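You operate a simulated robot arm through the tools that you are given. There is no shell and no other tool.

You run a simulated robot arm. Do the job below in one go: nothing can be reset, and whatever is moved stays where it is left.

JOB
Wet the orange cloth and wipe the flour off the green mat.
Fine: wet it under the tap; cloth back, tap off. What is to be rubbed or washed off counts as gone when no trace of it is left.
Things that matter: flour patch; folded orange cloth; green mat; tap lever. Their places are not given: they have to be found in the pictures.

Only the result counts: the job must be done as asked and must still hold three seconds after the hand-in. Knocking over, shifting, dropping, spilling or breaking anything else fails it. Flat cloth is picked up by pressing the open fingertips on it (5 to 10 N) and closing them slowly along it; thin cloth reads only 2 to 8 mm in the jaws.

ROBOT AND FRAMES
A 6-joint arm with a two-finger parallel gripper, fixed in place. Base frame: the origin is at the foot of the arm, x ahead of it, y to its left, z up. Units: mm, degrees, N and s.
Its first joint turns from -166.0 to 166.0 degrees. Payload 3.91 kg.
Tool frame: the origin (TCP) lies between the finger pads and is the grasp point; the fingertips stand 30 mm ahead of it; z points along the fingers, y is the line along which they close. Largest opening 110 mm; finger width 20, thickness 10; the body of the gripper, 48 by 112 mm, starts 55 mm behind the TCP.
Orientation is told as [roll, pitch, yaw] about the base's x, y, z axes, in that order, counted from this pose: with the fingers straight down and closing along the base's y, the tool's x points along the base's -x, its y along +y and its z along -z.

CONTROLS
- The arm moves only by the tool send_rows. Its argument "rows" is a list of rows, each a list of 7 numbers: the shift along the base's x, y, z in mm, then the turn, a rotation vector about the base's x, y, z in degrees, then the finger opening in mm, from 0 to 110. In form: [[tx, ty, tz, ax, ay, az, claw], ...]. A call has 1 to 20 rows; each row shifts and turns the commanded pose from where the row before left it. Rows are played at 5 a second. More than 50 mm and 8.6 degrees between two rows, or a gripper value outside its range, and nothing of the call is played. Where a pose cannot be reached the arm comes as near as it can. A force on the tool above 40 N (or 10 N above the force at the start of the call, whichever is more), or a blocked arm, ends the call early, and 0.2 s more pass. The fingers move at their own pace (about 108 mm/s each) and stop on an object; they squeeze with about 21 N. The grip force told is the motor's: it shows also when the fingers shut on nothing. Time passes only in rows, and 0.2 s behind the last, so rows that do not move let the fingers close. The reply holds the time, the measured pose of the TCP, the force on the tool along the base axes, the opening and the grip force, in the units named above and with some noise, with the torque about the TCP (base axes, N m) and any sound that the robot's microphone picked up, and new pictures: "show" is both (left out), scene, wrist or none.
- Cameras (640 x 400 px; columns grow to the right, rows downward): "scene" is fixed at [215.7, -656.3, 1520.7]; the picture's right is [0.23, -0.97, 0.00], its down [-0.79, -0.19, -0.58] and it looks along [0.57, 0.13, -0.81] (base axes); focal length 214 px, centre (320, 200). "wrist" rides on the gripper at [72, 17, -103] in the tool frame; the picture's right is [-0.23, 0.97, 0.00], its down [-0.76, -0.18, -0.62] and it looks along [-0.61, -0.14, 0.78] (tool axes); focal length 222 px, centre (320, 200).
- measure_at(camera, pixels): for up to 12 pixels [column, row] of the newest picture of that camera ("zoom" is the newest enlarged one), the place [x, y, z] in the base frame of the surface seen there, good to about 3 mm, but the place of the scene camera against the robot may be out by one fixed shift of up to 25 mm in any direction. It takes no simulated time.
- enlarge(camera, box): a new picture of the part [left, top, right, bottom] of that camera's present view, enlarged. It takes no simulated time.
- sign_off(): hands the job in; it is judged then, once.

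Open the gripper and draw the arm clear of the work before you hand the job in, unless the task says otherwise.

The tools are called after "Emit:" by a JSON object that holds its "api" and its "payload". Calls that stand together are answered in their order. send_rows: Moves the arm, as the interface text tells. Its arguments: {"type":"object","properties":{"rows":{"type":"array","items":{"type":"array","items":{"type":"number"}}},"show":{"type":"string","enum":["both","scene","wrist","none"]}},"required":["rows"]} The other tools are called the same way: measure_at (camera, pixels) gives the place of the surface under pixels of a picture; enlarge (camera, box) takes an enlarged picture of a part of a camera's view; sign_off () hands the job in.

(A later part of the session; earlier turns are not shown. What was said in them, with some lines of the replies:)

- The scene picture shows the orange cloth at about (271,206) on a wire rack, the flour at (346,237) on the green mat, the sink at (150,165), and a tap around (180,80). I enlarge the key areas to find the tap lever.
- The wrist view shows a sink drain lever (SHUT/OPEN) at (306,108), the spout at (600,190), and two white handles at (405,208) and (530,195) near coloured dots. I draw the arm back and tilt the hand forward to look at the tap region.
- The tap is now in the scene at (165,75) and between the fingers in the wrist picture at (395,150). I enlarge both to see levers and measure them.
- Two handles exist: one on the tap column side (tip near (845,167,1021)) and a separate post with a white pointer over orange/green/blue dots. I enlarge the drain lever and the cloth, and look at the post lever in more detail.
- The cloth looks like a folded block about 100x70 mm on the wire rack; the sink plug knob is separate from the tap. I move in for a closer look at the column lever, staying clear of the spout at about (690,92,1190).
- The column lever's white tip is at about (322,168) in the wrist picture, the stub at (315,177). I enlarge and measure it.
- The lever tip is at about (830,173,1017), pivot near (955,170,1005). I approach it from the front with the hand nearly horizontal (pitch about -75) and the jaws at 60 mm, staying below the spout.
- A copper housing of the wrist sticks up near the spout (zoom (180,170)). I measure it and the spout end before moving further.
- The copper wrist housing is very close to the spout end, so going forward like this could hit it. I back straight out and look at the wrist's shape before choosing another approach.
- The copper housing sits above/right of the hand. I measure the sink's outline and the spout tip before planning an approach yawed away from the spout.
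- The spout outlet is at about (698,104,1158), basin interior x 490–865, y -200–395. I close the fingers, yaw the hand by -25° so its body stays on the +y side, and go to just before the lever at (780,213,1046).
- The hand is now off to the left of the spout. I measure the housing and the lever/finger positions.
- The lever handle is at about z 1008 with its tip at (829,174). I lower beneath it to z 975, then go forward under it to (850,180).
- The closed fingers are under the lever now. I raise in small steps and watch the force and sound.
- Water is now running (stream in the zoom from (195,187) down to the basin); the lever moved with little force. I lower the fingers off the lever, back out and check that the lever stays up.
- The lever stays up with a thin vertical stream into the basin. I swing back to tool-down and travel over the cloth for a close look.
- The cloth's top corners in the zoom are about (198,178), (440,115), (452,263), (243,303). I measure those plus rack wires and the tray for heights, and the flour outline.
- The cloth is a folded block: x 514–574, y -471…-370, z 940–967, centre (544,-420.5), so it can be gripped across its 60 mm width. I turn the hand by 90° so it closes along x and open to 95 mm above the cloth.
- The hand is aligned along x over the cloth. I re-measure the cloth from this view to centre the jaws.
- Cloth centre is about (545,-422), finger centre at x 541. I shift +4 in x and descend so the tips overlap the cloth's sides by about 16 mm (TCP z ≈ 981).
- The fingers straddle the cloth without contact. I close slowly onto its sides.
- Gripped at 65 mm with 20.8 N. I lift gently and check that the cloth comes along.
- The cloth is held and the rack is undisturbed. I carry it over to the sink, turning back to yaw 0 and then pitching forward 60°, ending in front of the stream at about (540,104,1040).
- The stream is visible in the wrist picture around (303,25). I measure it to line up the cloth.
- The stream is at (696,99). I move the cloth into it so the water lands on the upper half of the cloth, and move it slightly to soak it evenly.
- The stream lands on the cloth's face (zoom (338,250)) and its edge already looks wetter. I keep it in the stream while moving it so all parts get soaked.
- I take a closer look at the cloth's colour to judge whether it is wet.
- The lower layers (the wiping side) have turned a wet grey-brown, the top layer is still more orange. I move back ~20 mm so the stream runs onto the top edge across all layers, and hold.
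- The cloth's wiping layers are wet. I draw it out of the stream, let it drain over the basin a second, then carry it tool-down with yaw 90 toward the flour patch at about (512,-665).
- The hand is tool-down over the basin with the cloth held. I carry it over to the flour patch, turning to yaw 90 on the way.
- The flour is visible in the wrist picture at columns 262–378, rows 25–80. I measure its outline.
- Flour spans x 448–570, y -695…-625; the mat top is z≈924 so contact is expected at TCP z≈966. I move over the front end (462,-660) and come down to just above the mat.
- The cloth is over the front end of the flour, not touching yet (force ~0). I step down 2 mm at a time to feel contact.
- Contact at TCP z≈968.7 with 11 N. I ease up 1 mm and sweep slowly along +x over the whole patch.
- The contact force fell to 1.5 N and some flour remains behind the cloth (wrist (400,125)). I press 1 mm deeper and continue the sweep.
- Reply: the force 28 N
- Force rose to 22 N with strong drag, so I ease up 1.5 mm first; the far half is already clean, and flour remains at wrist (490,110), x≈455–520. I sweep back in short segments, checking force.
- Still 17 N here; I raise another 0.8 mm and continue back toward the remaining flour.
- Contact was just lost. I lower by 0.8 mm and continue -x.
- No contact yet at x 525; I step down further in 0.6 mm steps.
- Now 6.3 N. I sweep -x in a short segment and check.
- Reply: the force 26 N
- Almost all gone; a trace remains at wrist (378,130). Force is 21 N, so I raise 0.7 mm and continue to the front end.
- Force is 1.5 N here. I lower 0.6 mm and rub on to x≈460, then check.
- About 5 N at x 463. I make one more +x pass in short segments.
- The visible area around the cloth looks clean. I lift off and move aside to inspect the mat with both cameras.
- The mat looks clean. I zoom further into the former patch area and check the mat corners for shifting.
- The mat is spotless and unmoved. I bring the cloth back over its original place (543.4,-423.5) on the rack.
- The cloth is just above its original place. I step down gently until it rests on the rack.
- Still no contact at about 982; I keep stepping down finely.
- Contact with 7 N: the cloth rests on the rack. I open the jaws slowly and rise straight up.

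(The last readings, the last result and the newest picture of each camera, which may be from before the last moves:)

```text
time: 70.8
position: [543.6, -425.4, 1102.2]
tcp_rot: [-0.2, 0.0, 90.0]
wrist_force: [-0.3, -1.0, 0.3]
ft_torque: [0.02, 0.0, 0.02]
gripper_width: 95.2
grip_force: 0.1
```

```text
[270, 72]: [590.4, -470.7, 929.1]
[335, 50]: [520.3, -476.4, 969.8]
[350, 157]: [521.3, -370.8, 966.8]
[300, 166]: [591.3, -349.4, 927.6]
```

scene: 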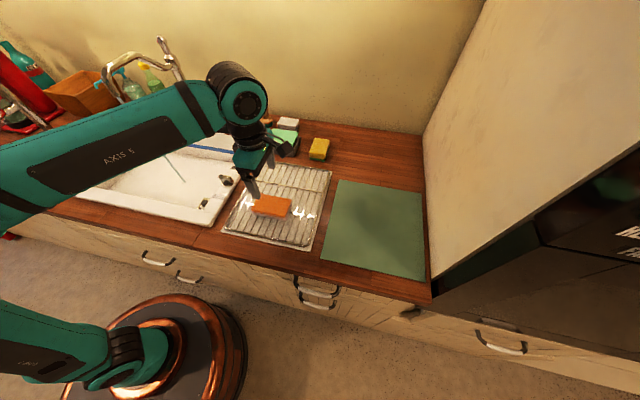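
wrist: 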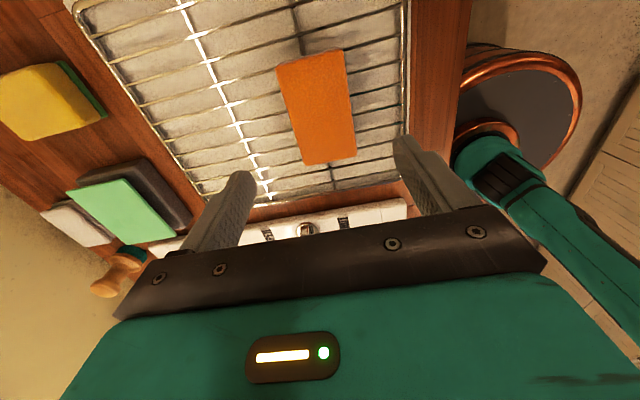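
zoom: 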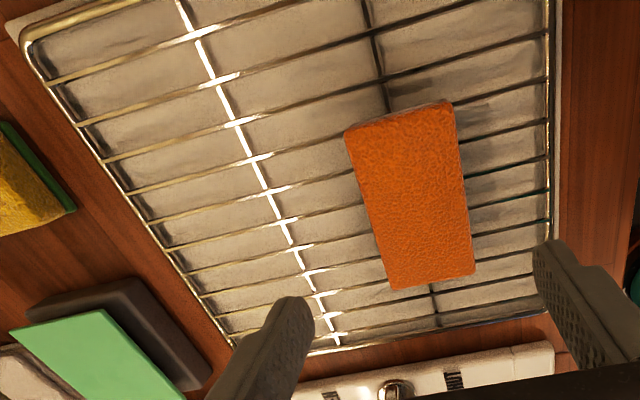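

The cloth is back at its place on the rack, unshifted rack. Now I turn the hand forward again (fingers closed) on the way to the tap to push the lever down.

Emit:
{"api": "send_rows", "payload": {"rows": [[-2, 27, 0, 0, 0, -8.2, 0], [-2, 27, 0, 0, 0, -8.2, 0], [-2, 27, 0, 0, 0, -8.2, 0], [-2, 27, 0, 0, 0, -8.2, 0], [-2, 27, 0, 0, 0, -8.2, 0], [-2, 27, 0, 0, 0, -8.2, 0], [-2, 27, 0, 0, 0, -8.2, 0], [-2, 27, 0, 0, 0, -8.2, 0], [-2, 27, 0, 0, 0, -8.2, 0], [-2, 27, 0, 0, 0, -8.2, 0], [-2, 27, 0, 0, 0, -8, 0], [0, 8, 0, 0, -8.5, 0, 0], [0, 8, 0, 0, -8.5, 0, 0], [0, 8, 0, 0, -8.5, 0, 0], [0, 8, 0, 0, -8.5, 0, 0], [0, 8, 0, 0, -8.5, 0, 0], [0, 8, 0, 0, -8.5, 0, 0], [0, 8, 0, 0, -8.5, 0, 0], [0, 8, 0, 0, -8.5, 0, 0], [0, 8, 0, 0, -8.5, 0, 0]], "show": "none"}}

Emit:
{"api": "send_rows", "payload": {"rows": [[0, 20, 0, 0, -8.5, 0, 0], [0, 40, 0, 0, 0, 0, 0], [0, 40, 0, 0, 0, 0, 0], [0, 40, 0, 0, 0, 0, 0], [0, 40, 0, 0, 0, 0, 0], [10, 40, 0, 0, 0, -6, 0], [10, 40, 0, 0, 0, -6, 0], [10, 0, 0, 0, 0, -6, 0], [10, 0, 0, 0, 0, -7, 0], [0, 0, 0, 0, 0, 0, 0]]}}

Emit:
{"api": "enlarge", "payload": {"camera": "scene", "box": [40, 40, 240, 200]}}

```text
time: 75.0
position: [522.5, -55.9, 1101.0]
tcp_rot: [-0.2, -76.5, 0.0]
wrist_force: [0.1, -0.1, 0.4]
ft_torque: [0.02, -0.03, 0.0]
gripper_width: 0.0
grip_force: 20.9
```

```text
time: 77.2
position: [560.9, 204.8, 1101.4]
tcp_rot: [0.2, -85.0, -25.4]
wrist_force: [-0.2, -0.3, -0.1]
ft_torque: [0.01, -0.02, 0.02]
gripper_width: 0.0
grip_force: 20.5
out of reach, approached as far as the arm can: row 2, 3
```

scene: 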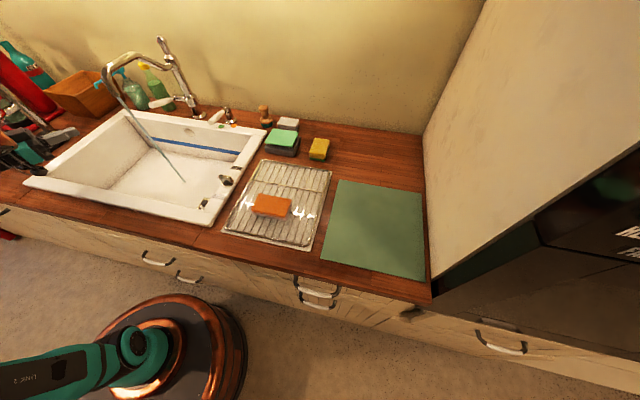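
wrist: 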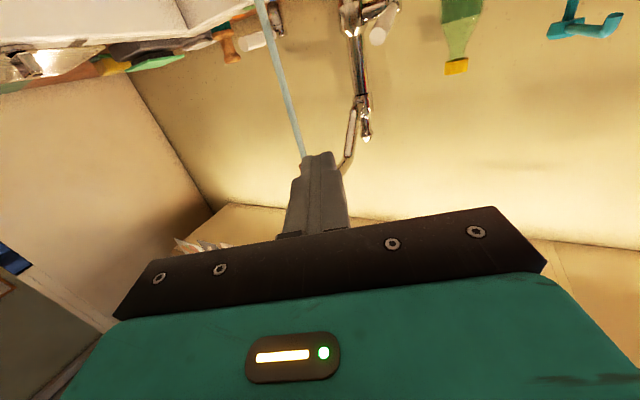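

```text
2.50 times, centred on (140, 120) of scene
```

zoom: 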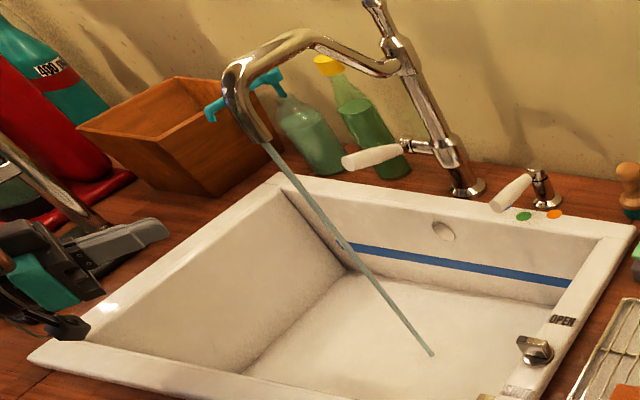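

The lever is raised at zoom (370,157), stream still running. I move forward to just before the lever at a higher level (z ≈ 1090).

Emit:
{"api": "send_rows", "payload": {"rows": [[37, 1, -2, 0, 0, 0, 0], [37, 1, -2, 0, 0, 0, 0], [37, 1, -2, 0, 0, 0, 0], [37, 1, -2, 0, 0, 0, 0], [37, 1, -2, 0, 0, 0, 0], [30, 1, -2, 0, 0, 0, 0], [0, 0, 0, 0, 0, 0, 0]]}}

Emit:
{"api": "enlarge", "payload": {"camera": "scene", "box": [60, 50, 220, 150]}}

```text
time: 78.8
position: [776.1, 207.6, 1086.2]
tcp_rot: [-0.1, -85.0, -25.1]
wrist_force: [0.6, -0.3, 0.6]
ft_torque: [-0.03, 0.0, 0.01]
gripper_width: 0.2
grip_force: 20.8
```

scene: 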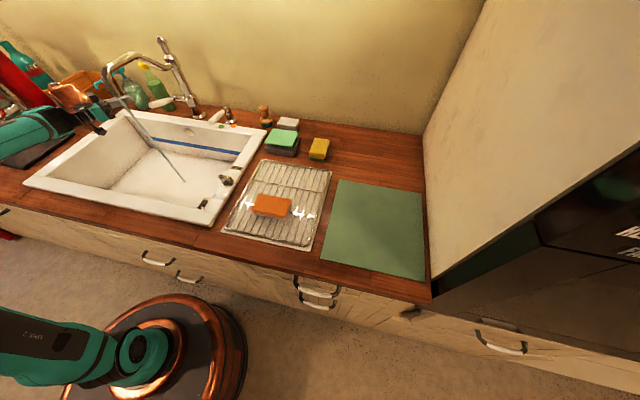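
wrist: 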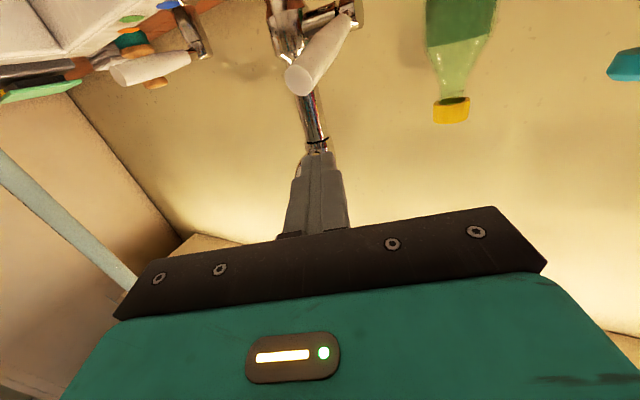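

```text
4.00 times, centred on (140, 100) of scene
```

zoom: 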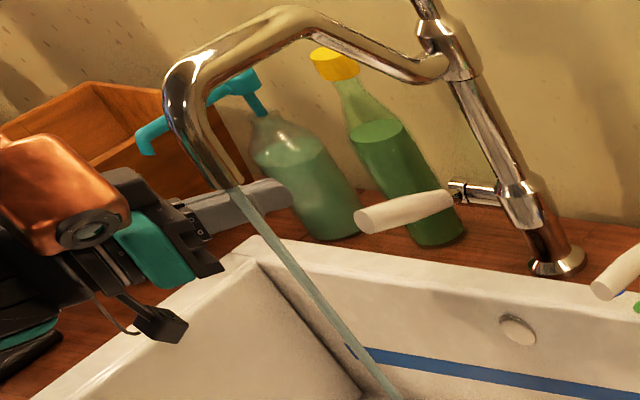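

The lever tip is at (300,80) in the wrist view. I measure the handle and the hand's clearance to the spout.

Emit:
{"api": "measure_at", "payload": {"camera": "wrist", "pixels": [[300, 80], [292, 72], [308, 88], [318, 65], [335, 40], [345, 22], [350, 12], [318, 160]]}}

Emit:
{"api": "measure_at", "payload": {"camera": "zoom", "pixels": [[120, 215], [105, 235], [110, 175], [60, 150], [215, 175], [280, 190], [370, 220], [440, 195], [395, 200]]}}

```text
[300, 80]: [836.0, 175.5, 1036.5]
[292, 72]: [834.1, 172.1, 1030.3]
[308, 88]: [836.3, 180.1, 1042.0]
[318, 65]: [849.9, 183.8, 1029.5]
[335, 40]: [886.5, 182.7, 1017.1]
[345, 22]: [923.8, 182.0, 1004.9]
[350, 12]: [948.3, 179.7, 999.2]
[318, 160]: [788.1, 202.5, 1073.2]
```

```text
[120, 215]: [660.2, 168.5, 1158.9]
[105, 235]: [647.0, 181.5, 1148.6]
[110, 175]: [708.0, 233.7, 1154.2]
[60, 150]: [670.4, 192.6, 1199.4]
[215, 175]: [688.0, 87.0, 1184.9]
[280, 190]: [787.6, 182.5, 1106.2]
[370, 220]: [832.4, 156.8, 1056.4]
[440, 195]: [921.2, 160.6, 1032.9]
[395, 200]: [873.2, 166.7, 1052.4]
```

The raised lever tip is now at (835,175,1036). I go above the handle to (850,180,1072), then push down in steps.

Emit:
{"api": "send_rows", "payload": {"rows": [[18, -7, -3, 0, 0, 0, 0], [19, -7, -3, 0, 0, 0, 0], [19, -7, -4, 0, 0, 0, 0], [18, -7, -4, 0, 0, 0, 0], [0, 0, -6, 0, 0, 0, 0], [0, 0, -6, 0, 0, 0, 0], [0, 0, -5, 0, 0, 0, 0], [0, 0, 0, 0, 0, 0, 0]]}}

Emit:
{"api": "enlarge", "payload": {"camera": "scene", "box": [70, 50, 230, 150]}}

```text
time: 80.6
position: [852.5, 183.3, 1057.6]
tcp_rot: [-0.1, -85.1, -25.0]
wrist_force: [-0.1, 0.6, 0.0]
ft_torque: [-0.02, 0.03, -0.02]
gripper_width: 0.0
grip_force: 20.8
```

scene: 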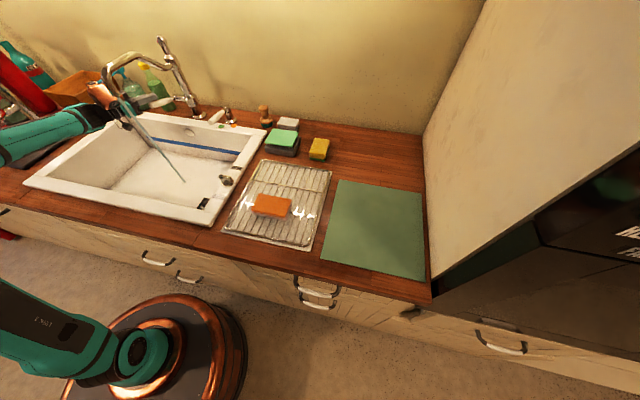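
wrist: 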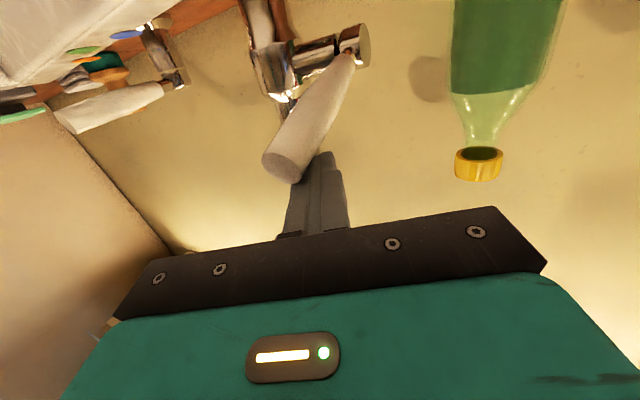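

```text
4.00 times, centred on (150, 100) of scene
```

zoom: 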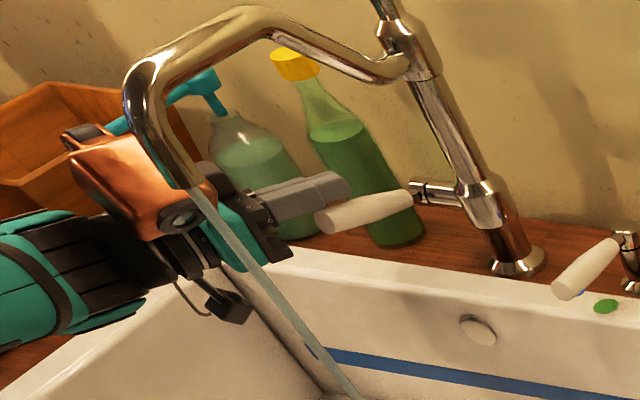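

The fingers are above the handle. I push down in 3 mm steps and watch force and stream.

Emit:
{"api": "send_rows", "payload": {"rows": [[0, 0, -3, 0, 0, 0, 0], [0, 0, -3, 0, 0, 0, 0], [0, 0, -3, 0, 0, 0, 0], [0, 0, -3, 0, 0, 0, 0], [0, 0, -3, 0, 0, 0, 0], [0, 0, -3, 0, 0, 0, 0], [0, 0, -3, 0, 0, 0, 0]]}}

Emit:
{"api": "enlarge", "payload": {"camera": "scene", "box": [70, 50, 230, 150]}}

```text
time: 82.2
position: [853.0, 182.8, 1038.6]
tcp_rot: [-0.3, -85.0, -24.7]
wrist_force: [-0.5, -0.2, -0.7]
ft_torque: [0.0, -0.02, -0.01]
gripper_width: 0.0
grip_force: 21.3
```

scene: 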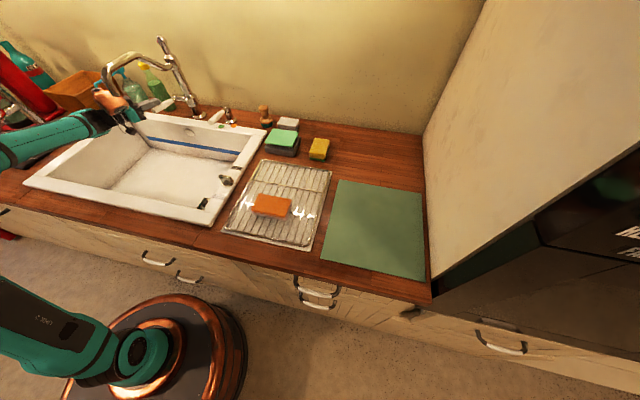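
wrist: 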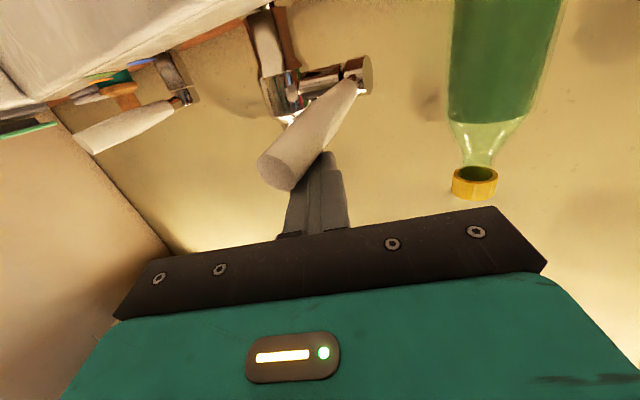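

```text
4.00 times, centred on (150, 100) of scene
```

zoom: 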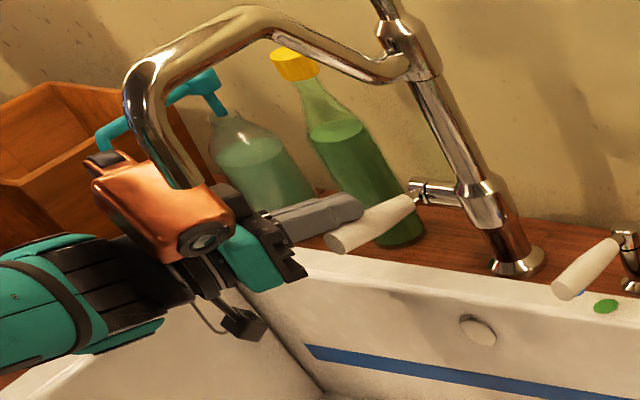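

The stream has stopped and the handle is near its starting angle. I nudge down a little more in 1.5 mm steps to make sure it is at its stop.

Emit:
{"api": "send_rows", "payload": {"rows": [[0, 0, -1.5, 0, 0, 0, 0], [0, 0, -1.5, 0, 0, 0, 0], [0, 0, 0, 0, 0, 0, 0]]}}

Emit:
{"api": "measure_at", "payload": {"camera": "wrist", "pixels": [[275, 175], [290, 150], [320, 115], [345, 90], [265, 165], [285, 185]]}}

```text
time: 83.0
position: [850.4, 183.5, 1035.1]
tcp_rot: [-0.1, -85.1, -25.0]
wrist_force: [-0.3, -0.7, 0.5]
ft_torque: [0.0, 0.0, -0.01]
gripper_width: 0.1
grip_force: 21.0
```

scene: 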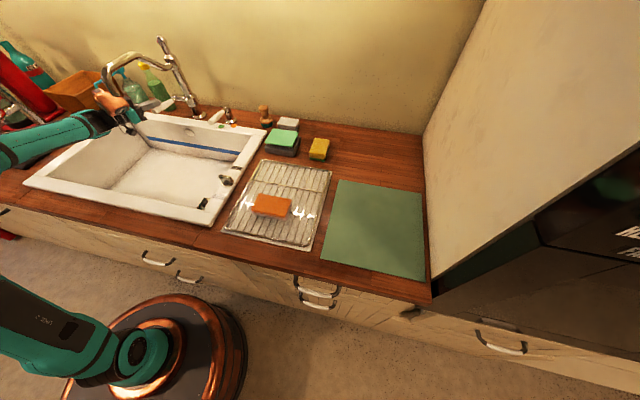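
wrist: 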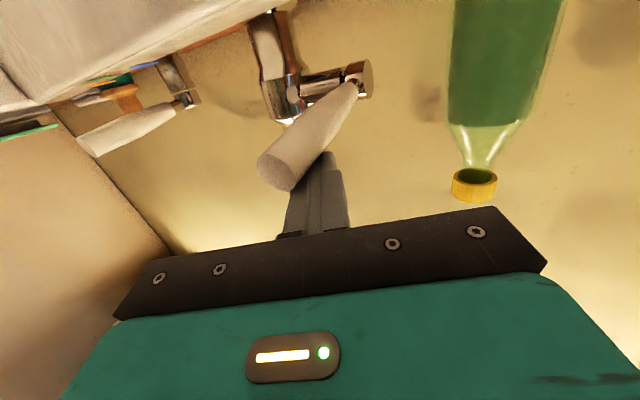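

```text
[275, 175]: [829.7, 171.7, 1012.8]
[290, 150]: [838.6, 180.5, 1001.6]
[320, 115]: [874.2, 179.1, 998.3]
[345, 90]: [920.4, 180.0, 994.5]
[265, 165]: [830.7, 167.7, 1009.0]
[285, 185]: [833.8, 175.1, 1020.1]
```

The tip is at z≈1012.8 vs. about 1010 at start, still no resistance. I push 2–3 mm further in fine steps.

Emit:
{"api": "send_rows", "payload": {"rows": [[0, 0, -1.2, 0, 0, 0, 0], [0, 0, -1.2, 0, 0, 0, 0], [0, 0, 0, 0, 0, 0, 0]], "show": "wrist"}}

Emit:
{"api": "measure_at", "payload": {"camera": "wrist", "pixels": [[275, 175], [290, 150], [320, 115], [345, 90], [265, 165], [285, 185]]}}

```text
time: 83.8
position: [850.7, 183.5, 1033.5]
tcp_rot: [0.3, -84.9, -25.4]
wrist_force: [4.5, -1.0, 10.1]
ft_torque: [-0.13, 0.04, 0.05]
gripper_width: 0.0
grip_force: 20.8
```

wrist: 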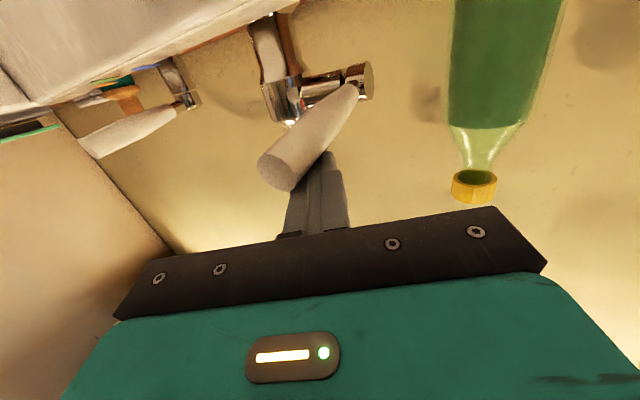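

```text
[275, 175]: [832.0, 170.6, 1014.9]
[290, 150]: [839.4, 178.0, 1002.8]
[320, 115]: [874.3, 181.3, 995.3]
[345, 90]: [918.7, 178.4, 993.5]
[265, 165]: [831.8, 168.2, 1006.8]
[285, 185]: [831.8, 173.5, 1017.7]
```

The lever met its stop with 10 N: the tap is shut. I lift off and withdraw along the way I came.

Emit:
{"api": "send_rows", "payload": {"rows": [[0, 0, 8, 0, 0, 0, 0], [0, 0, 15, 0, 0, 0, 0], [0, 0, 17, 0, 0, 0, 0], [-19, 7, 8, 0, 0, 0, 0], [-19, 7, 4, 0, 0, 0, 0], [-19, 7, 0, 0, 0, 0, 0], [-19, 7, 0, 0, 0, 0, 0], [-37, 0, 2, 0, 0, 0, 0], [-37, 0, 2, 0, 0, 0, 0], [-37, 0, 2, 0, 0, 0, 0], [-37, 0, 2, 0, 0, 0, 0], [-37, 0, 2, 0, 0, 0, 0], [-37, 0, 2, 0, 0, 0, 0], [0, 0, 0, 0, 0, 0, 0]]}}

Emit:
{"api": "enlarge", "payload": {"camera": "scene", "box": [40, 40, 280, 220]}}

```text
time: 86.8
position: [553.2, 213.5, 1096.1]
tcp_rot: [-0.1, -85.0, -25.0]
wrist_force: [-0.3, -1.0, 0.0]
ft_torque: [-0.02, 0.02, 0.01]
gripper_width: 0.2
grip_force: 20.7
```

scene: 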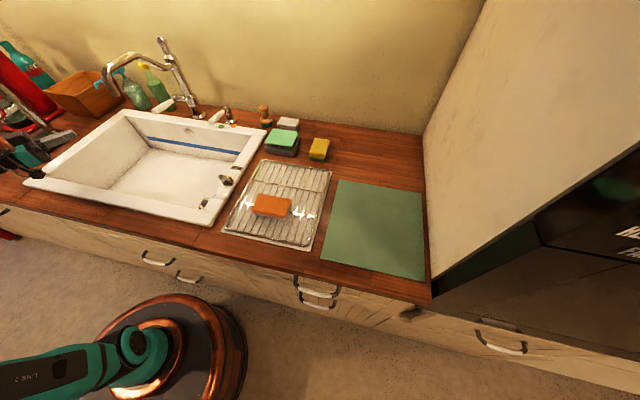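
wrist: 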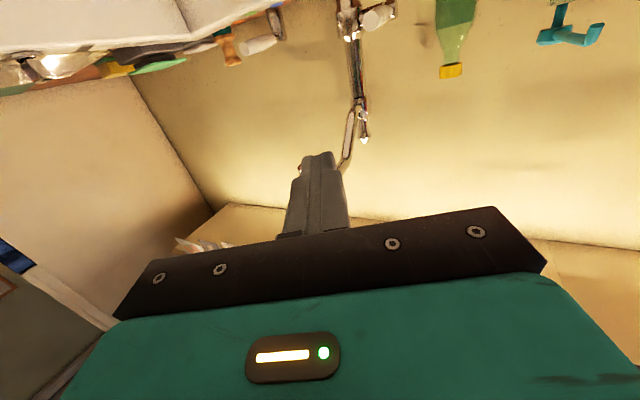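

```text
2.22 times, centred on (160, 130) of scene
```

zoom: 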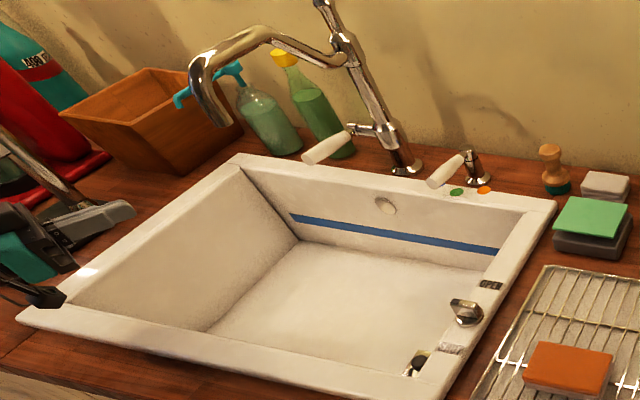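

No stream anymore, lever down. I draw the arm back and up, open the gripper, and take final enlarged looks at the mat and cloth.

Emit:
{"api": "send_rows", "payload": {"rows": [[-20, -10, 25, 0, 0, 6, 60], [-20, -20, 25, 0, 0, 6, 110], [-20, -20, 25, 0, 0, 6, 110], [-20, -20, 25, 0, 0, 7, 110], [-20, -20, 25, 0, 8, 0, 110], [-20, -20, 25, 0, 8, 0, 110], [0, -20, 25, 0, 8, 0, 110], [0, 0, 20, 0, 8, 0, 110], [0, 0, 0, 0, 0, 0, 110]]}}

Emit:
{"api": "enlarge", "payload": {"camera": "scene", "box": [210, 150, 440, 290]}}

Emit:
{"api": "enlarge", "payload": {"camera": "scene", "box": [315, 210, 385, 270]}}

```text
time: 88.8
position: [433.1, 80.9, 1292.0]
tcp_rot: [0.1, -52.9, 0.0]
wrist_force: [-0.1, 0.0, 0.4]
ft_torque: [-0.02, 0.0, -0.02]
gripper_width: 110.0
grip_force: 0.0
```

scene: 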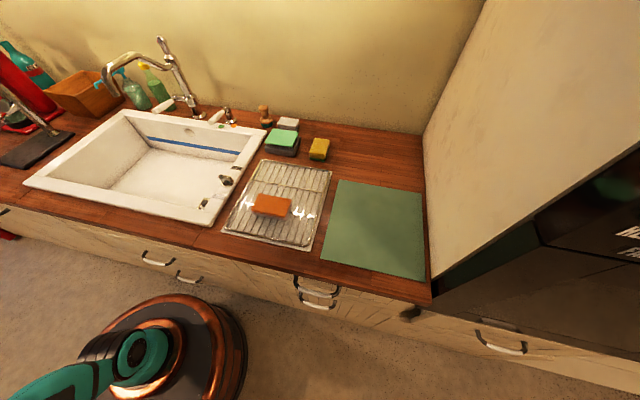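
wrist: 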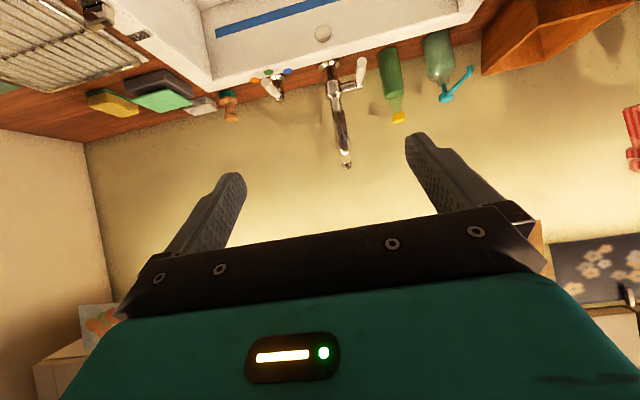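

```text
2.78 times, centred on (325, 220) of scene
```

zoom: 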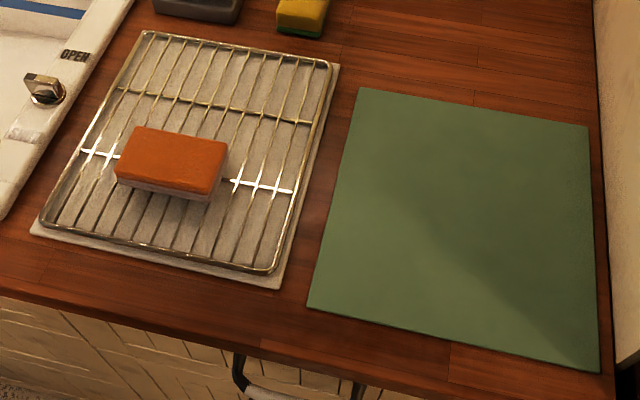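

```text
6.67 times, centred on (350, 240) of scene
```

zoom: 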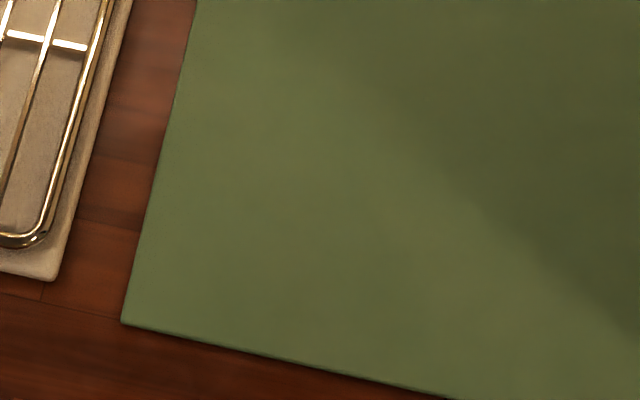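

The mat shows no flour, the cloth is back on the rack at (271,206), the lever is down with no stream, and the arm is clear with the gripper open. I hand the job in.

Emit:
{"api": "sign_off", "payload": {}}

```text
The job is handed in.
```

The job is done and handed in. I haven't had a verdict back, so this is what the last pictures and readings show:

- **Cloth:** I wet it under the running tap for about 8 seconds. The layers on its wiping side changed colour. It is back in its original place on the wire rack.
- **Mat:** no flour is visible anywhere on it, even in the enlarged pictures. Its corners are where they were at the start. While wiping, the pressing force briefly reached about 22 N with strong sideways drag, but the mat did not move.
- **Tap:** the water is off. I pushed the lever down until it met its stop.
- **Other things:** nothing else looks moved, knocked over or spilled.
- **Arm:** it is drawn back clear of the counter with the gripper open.
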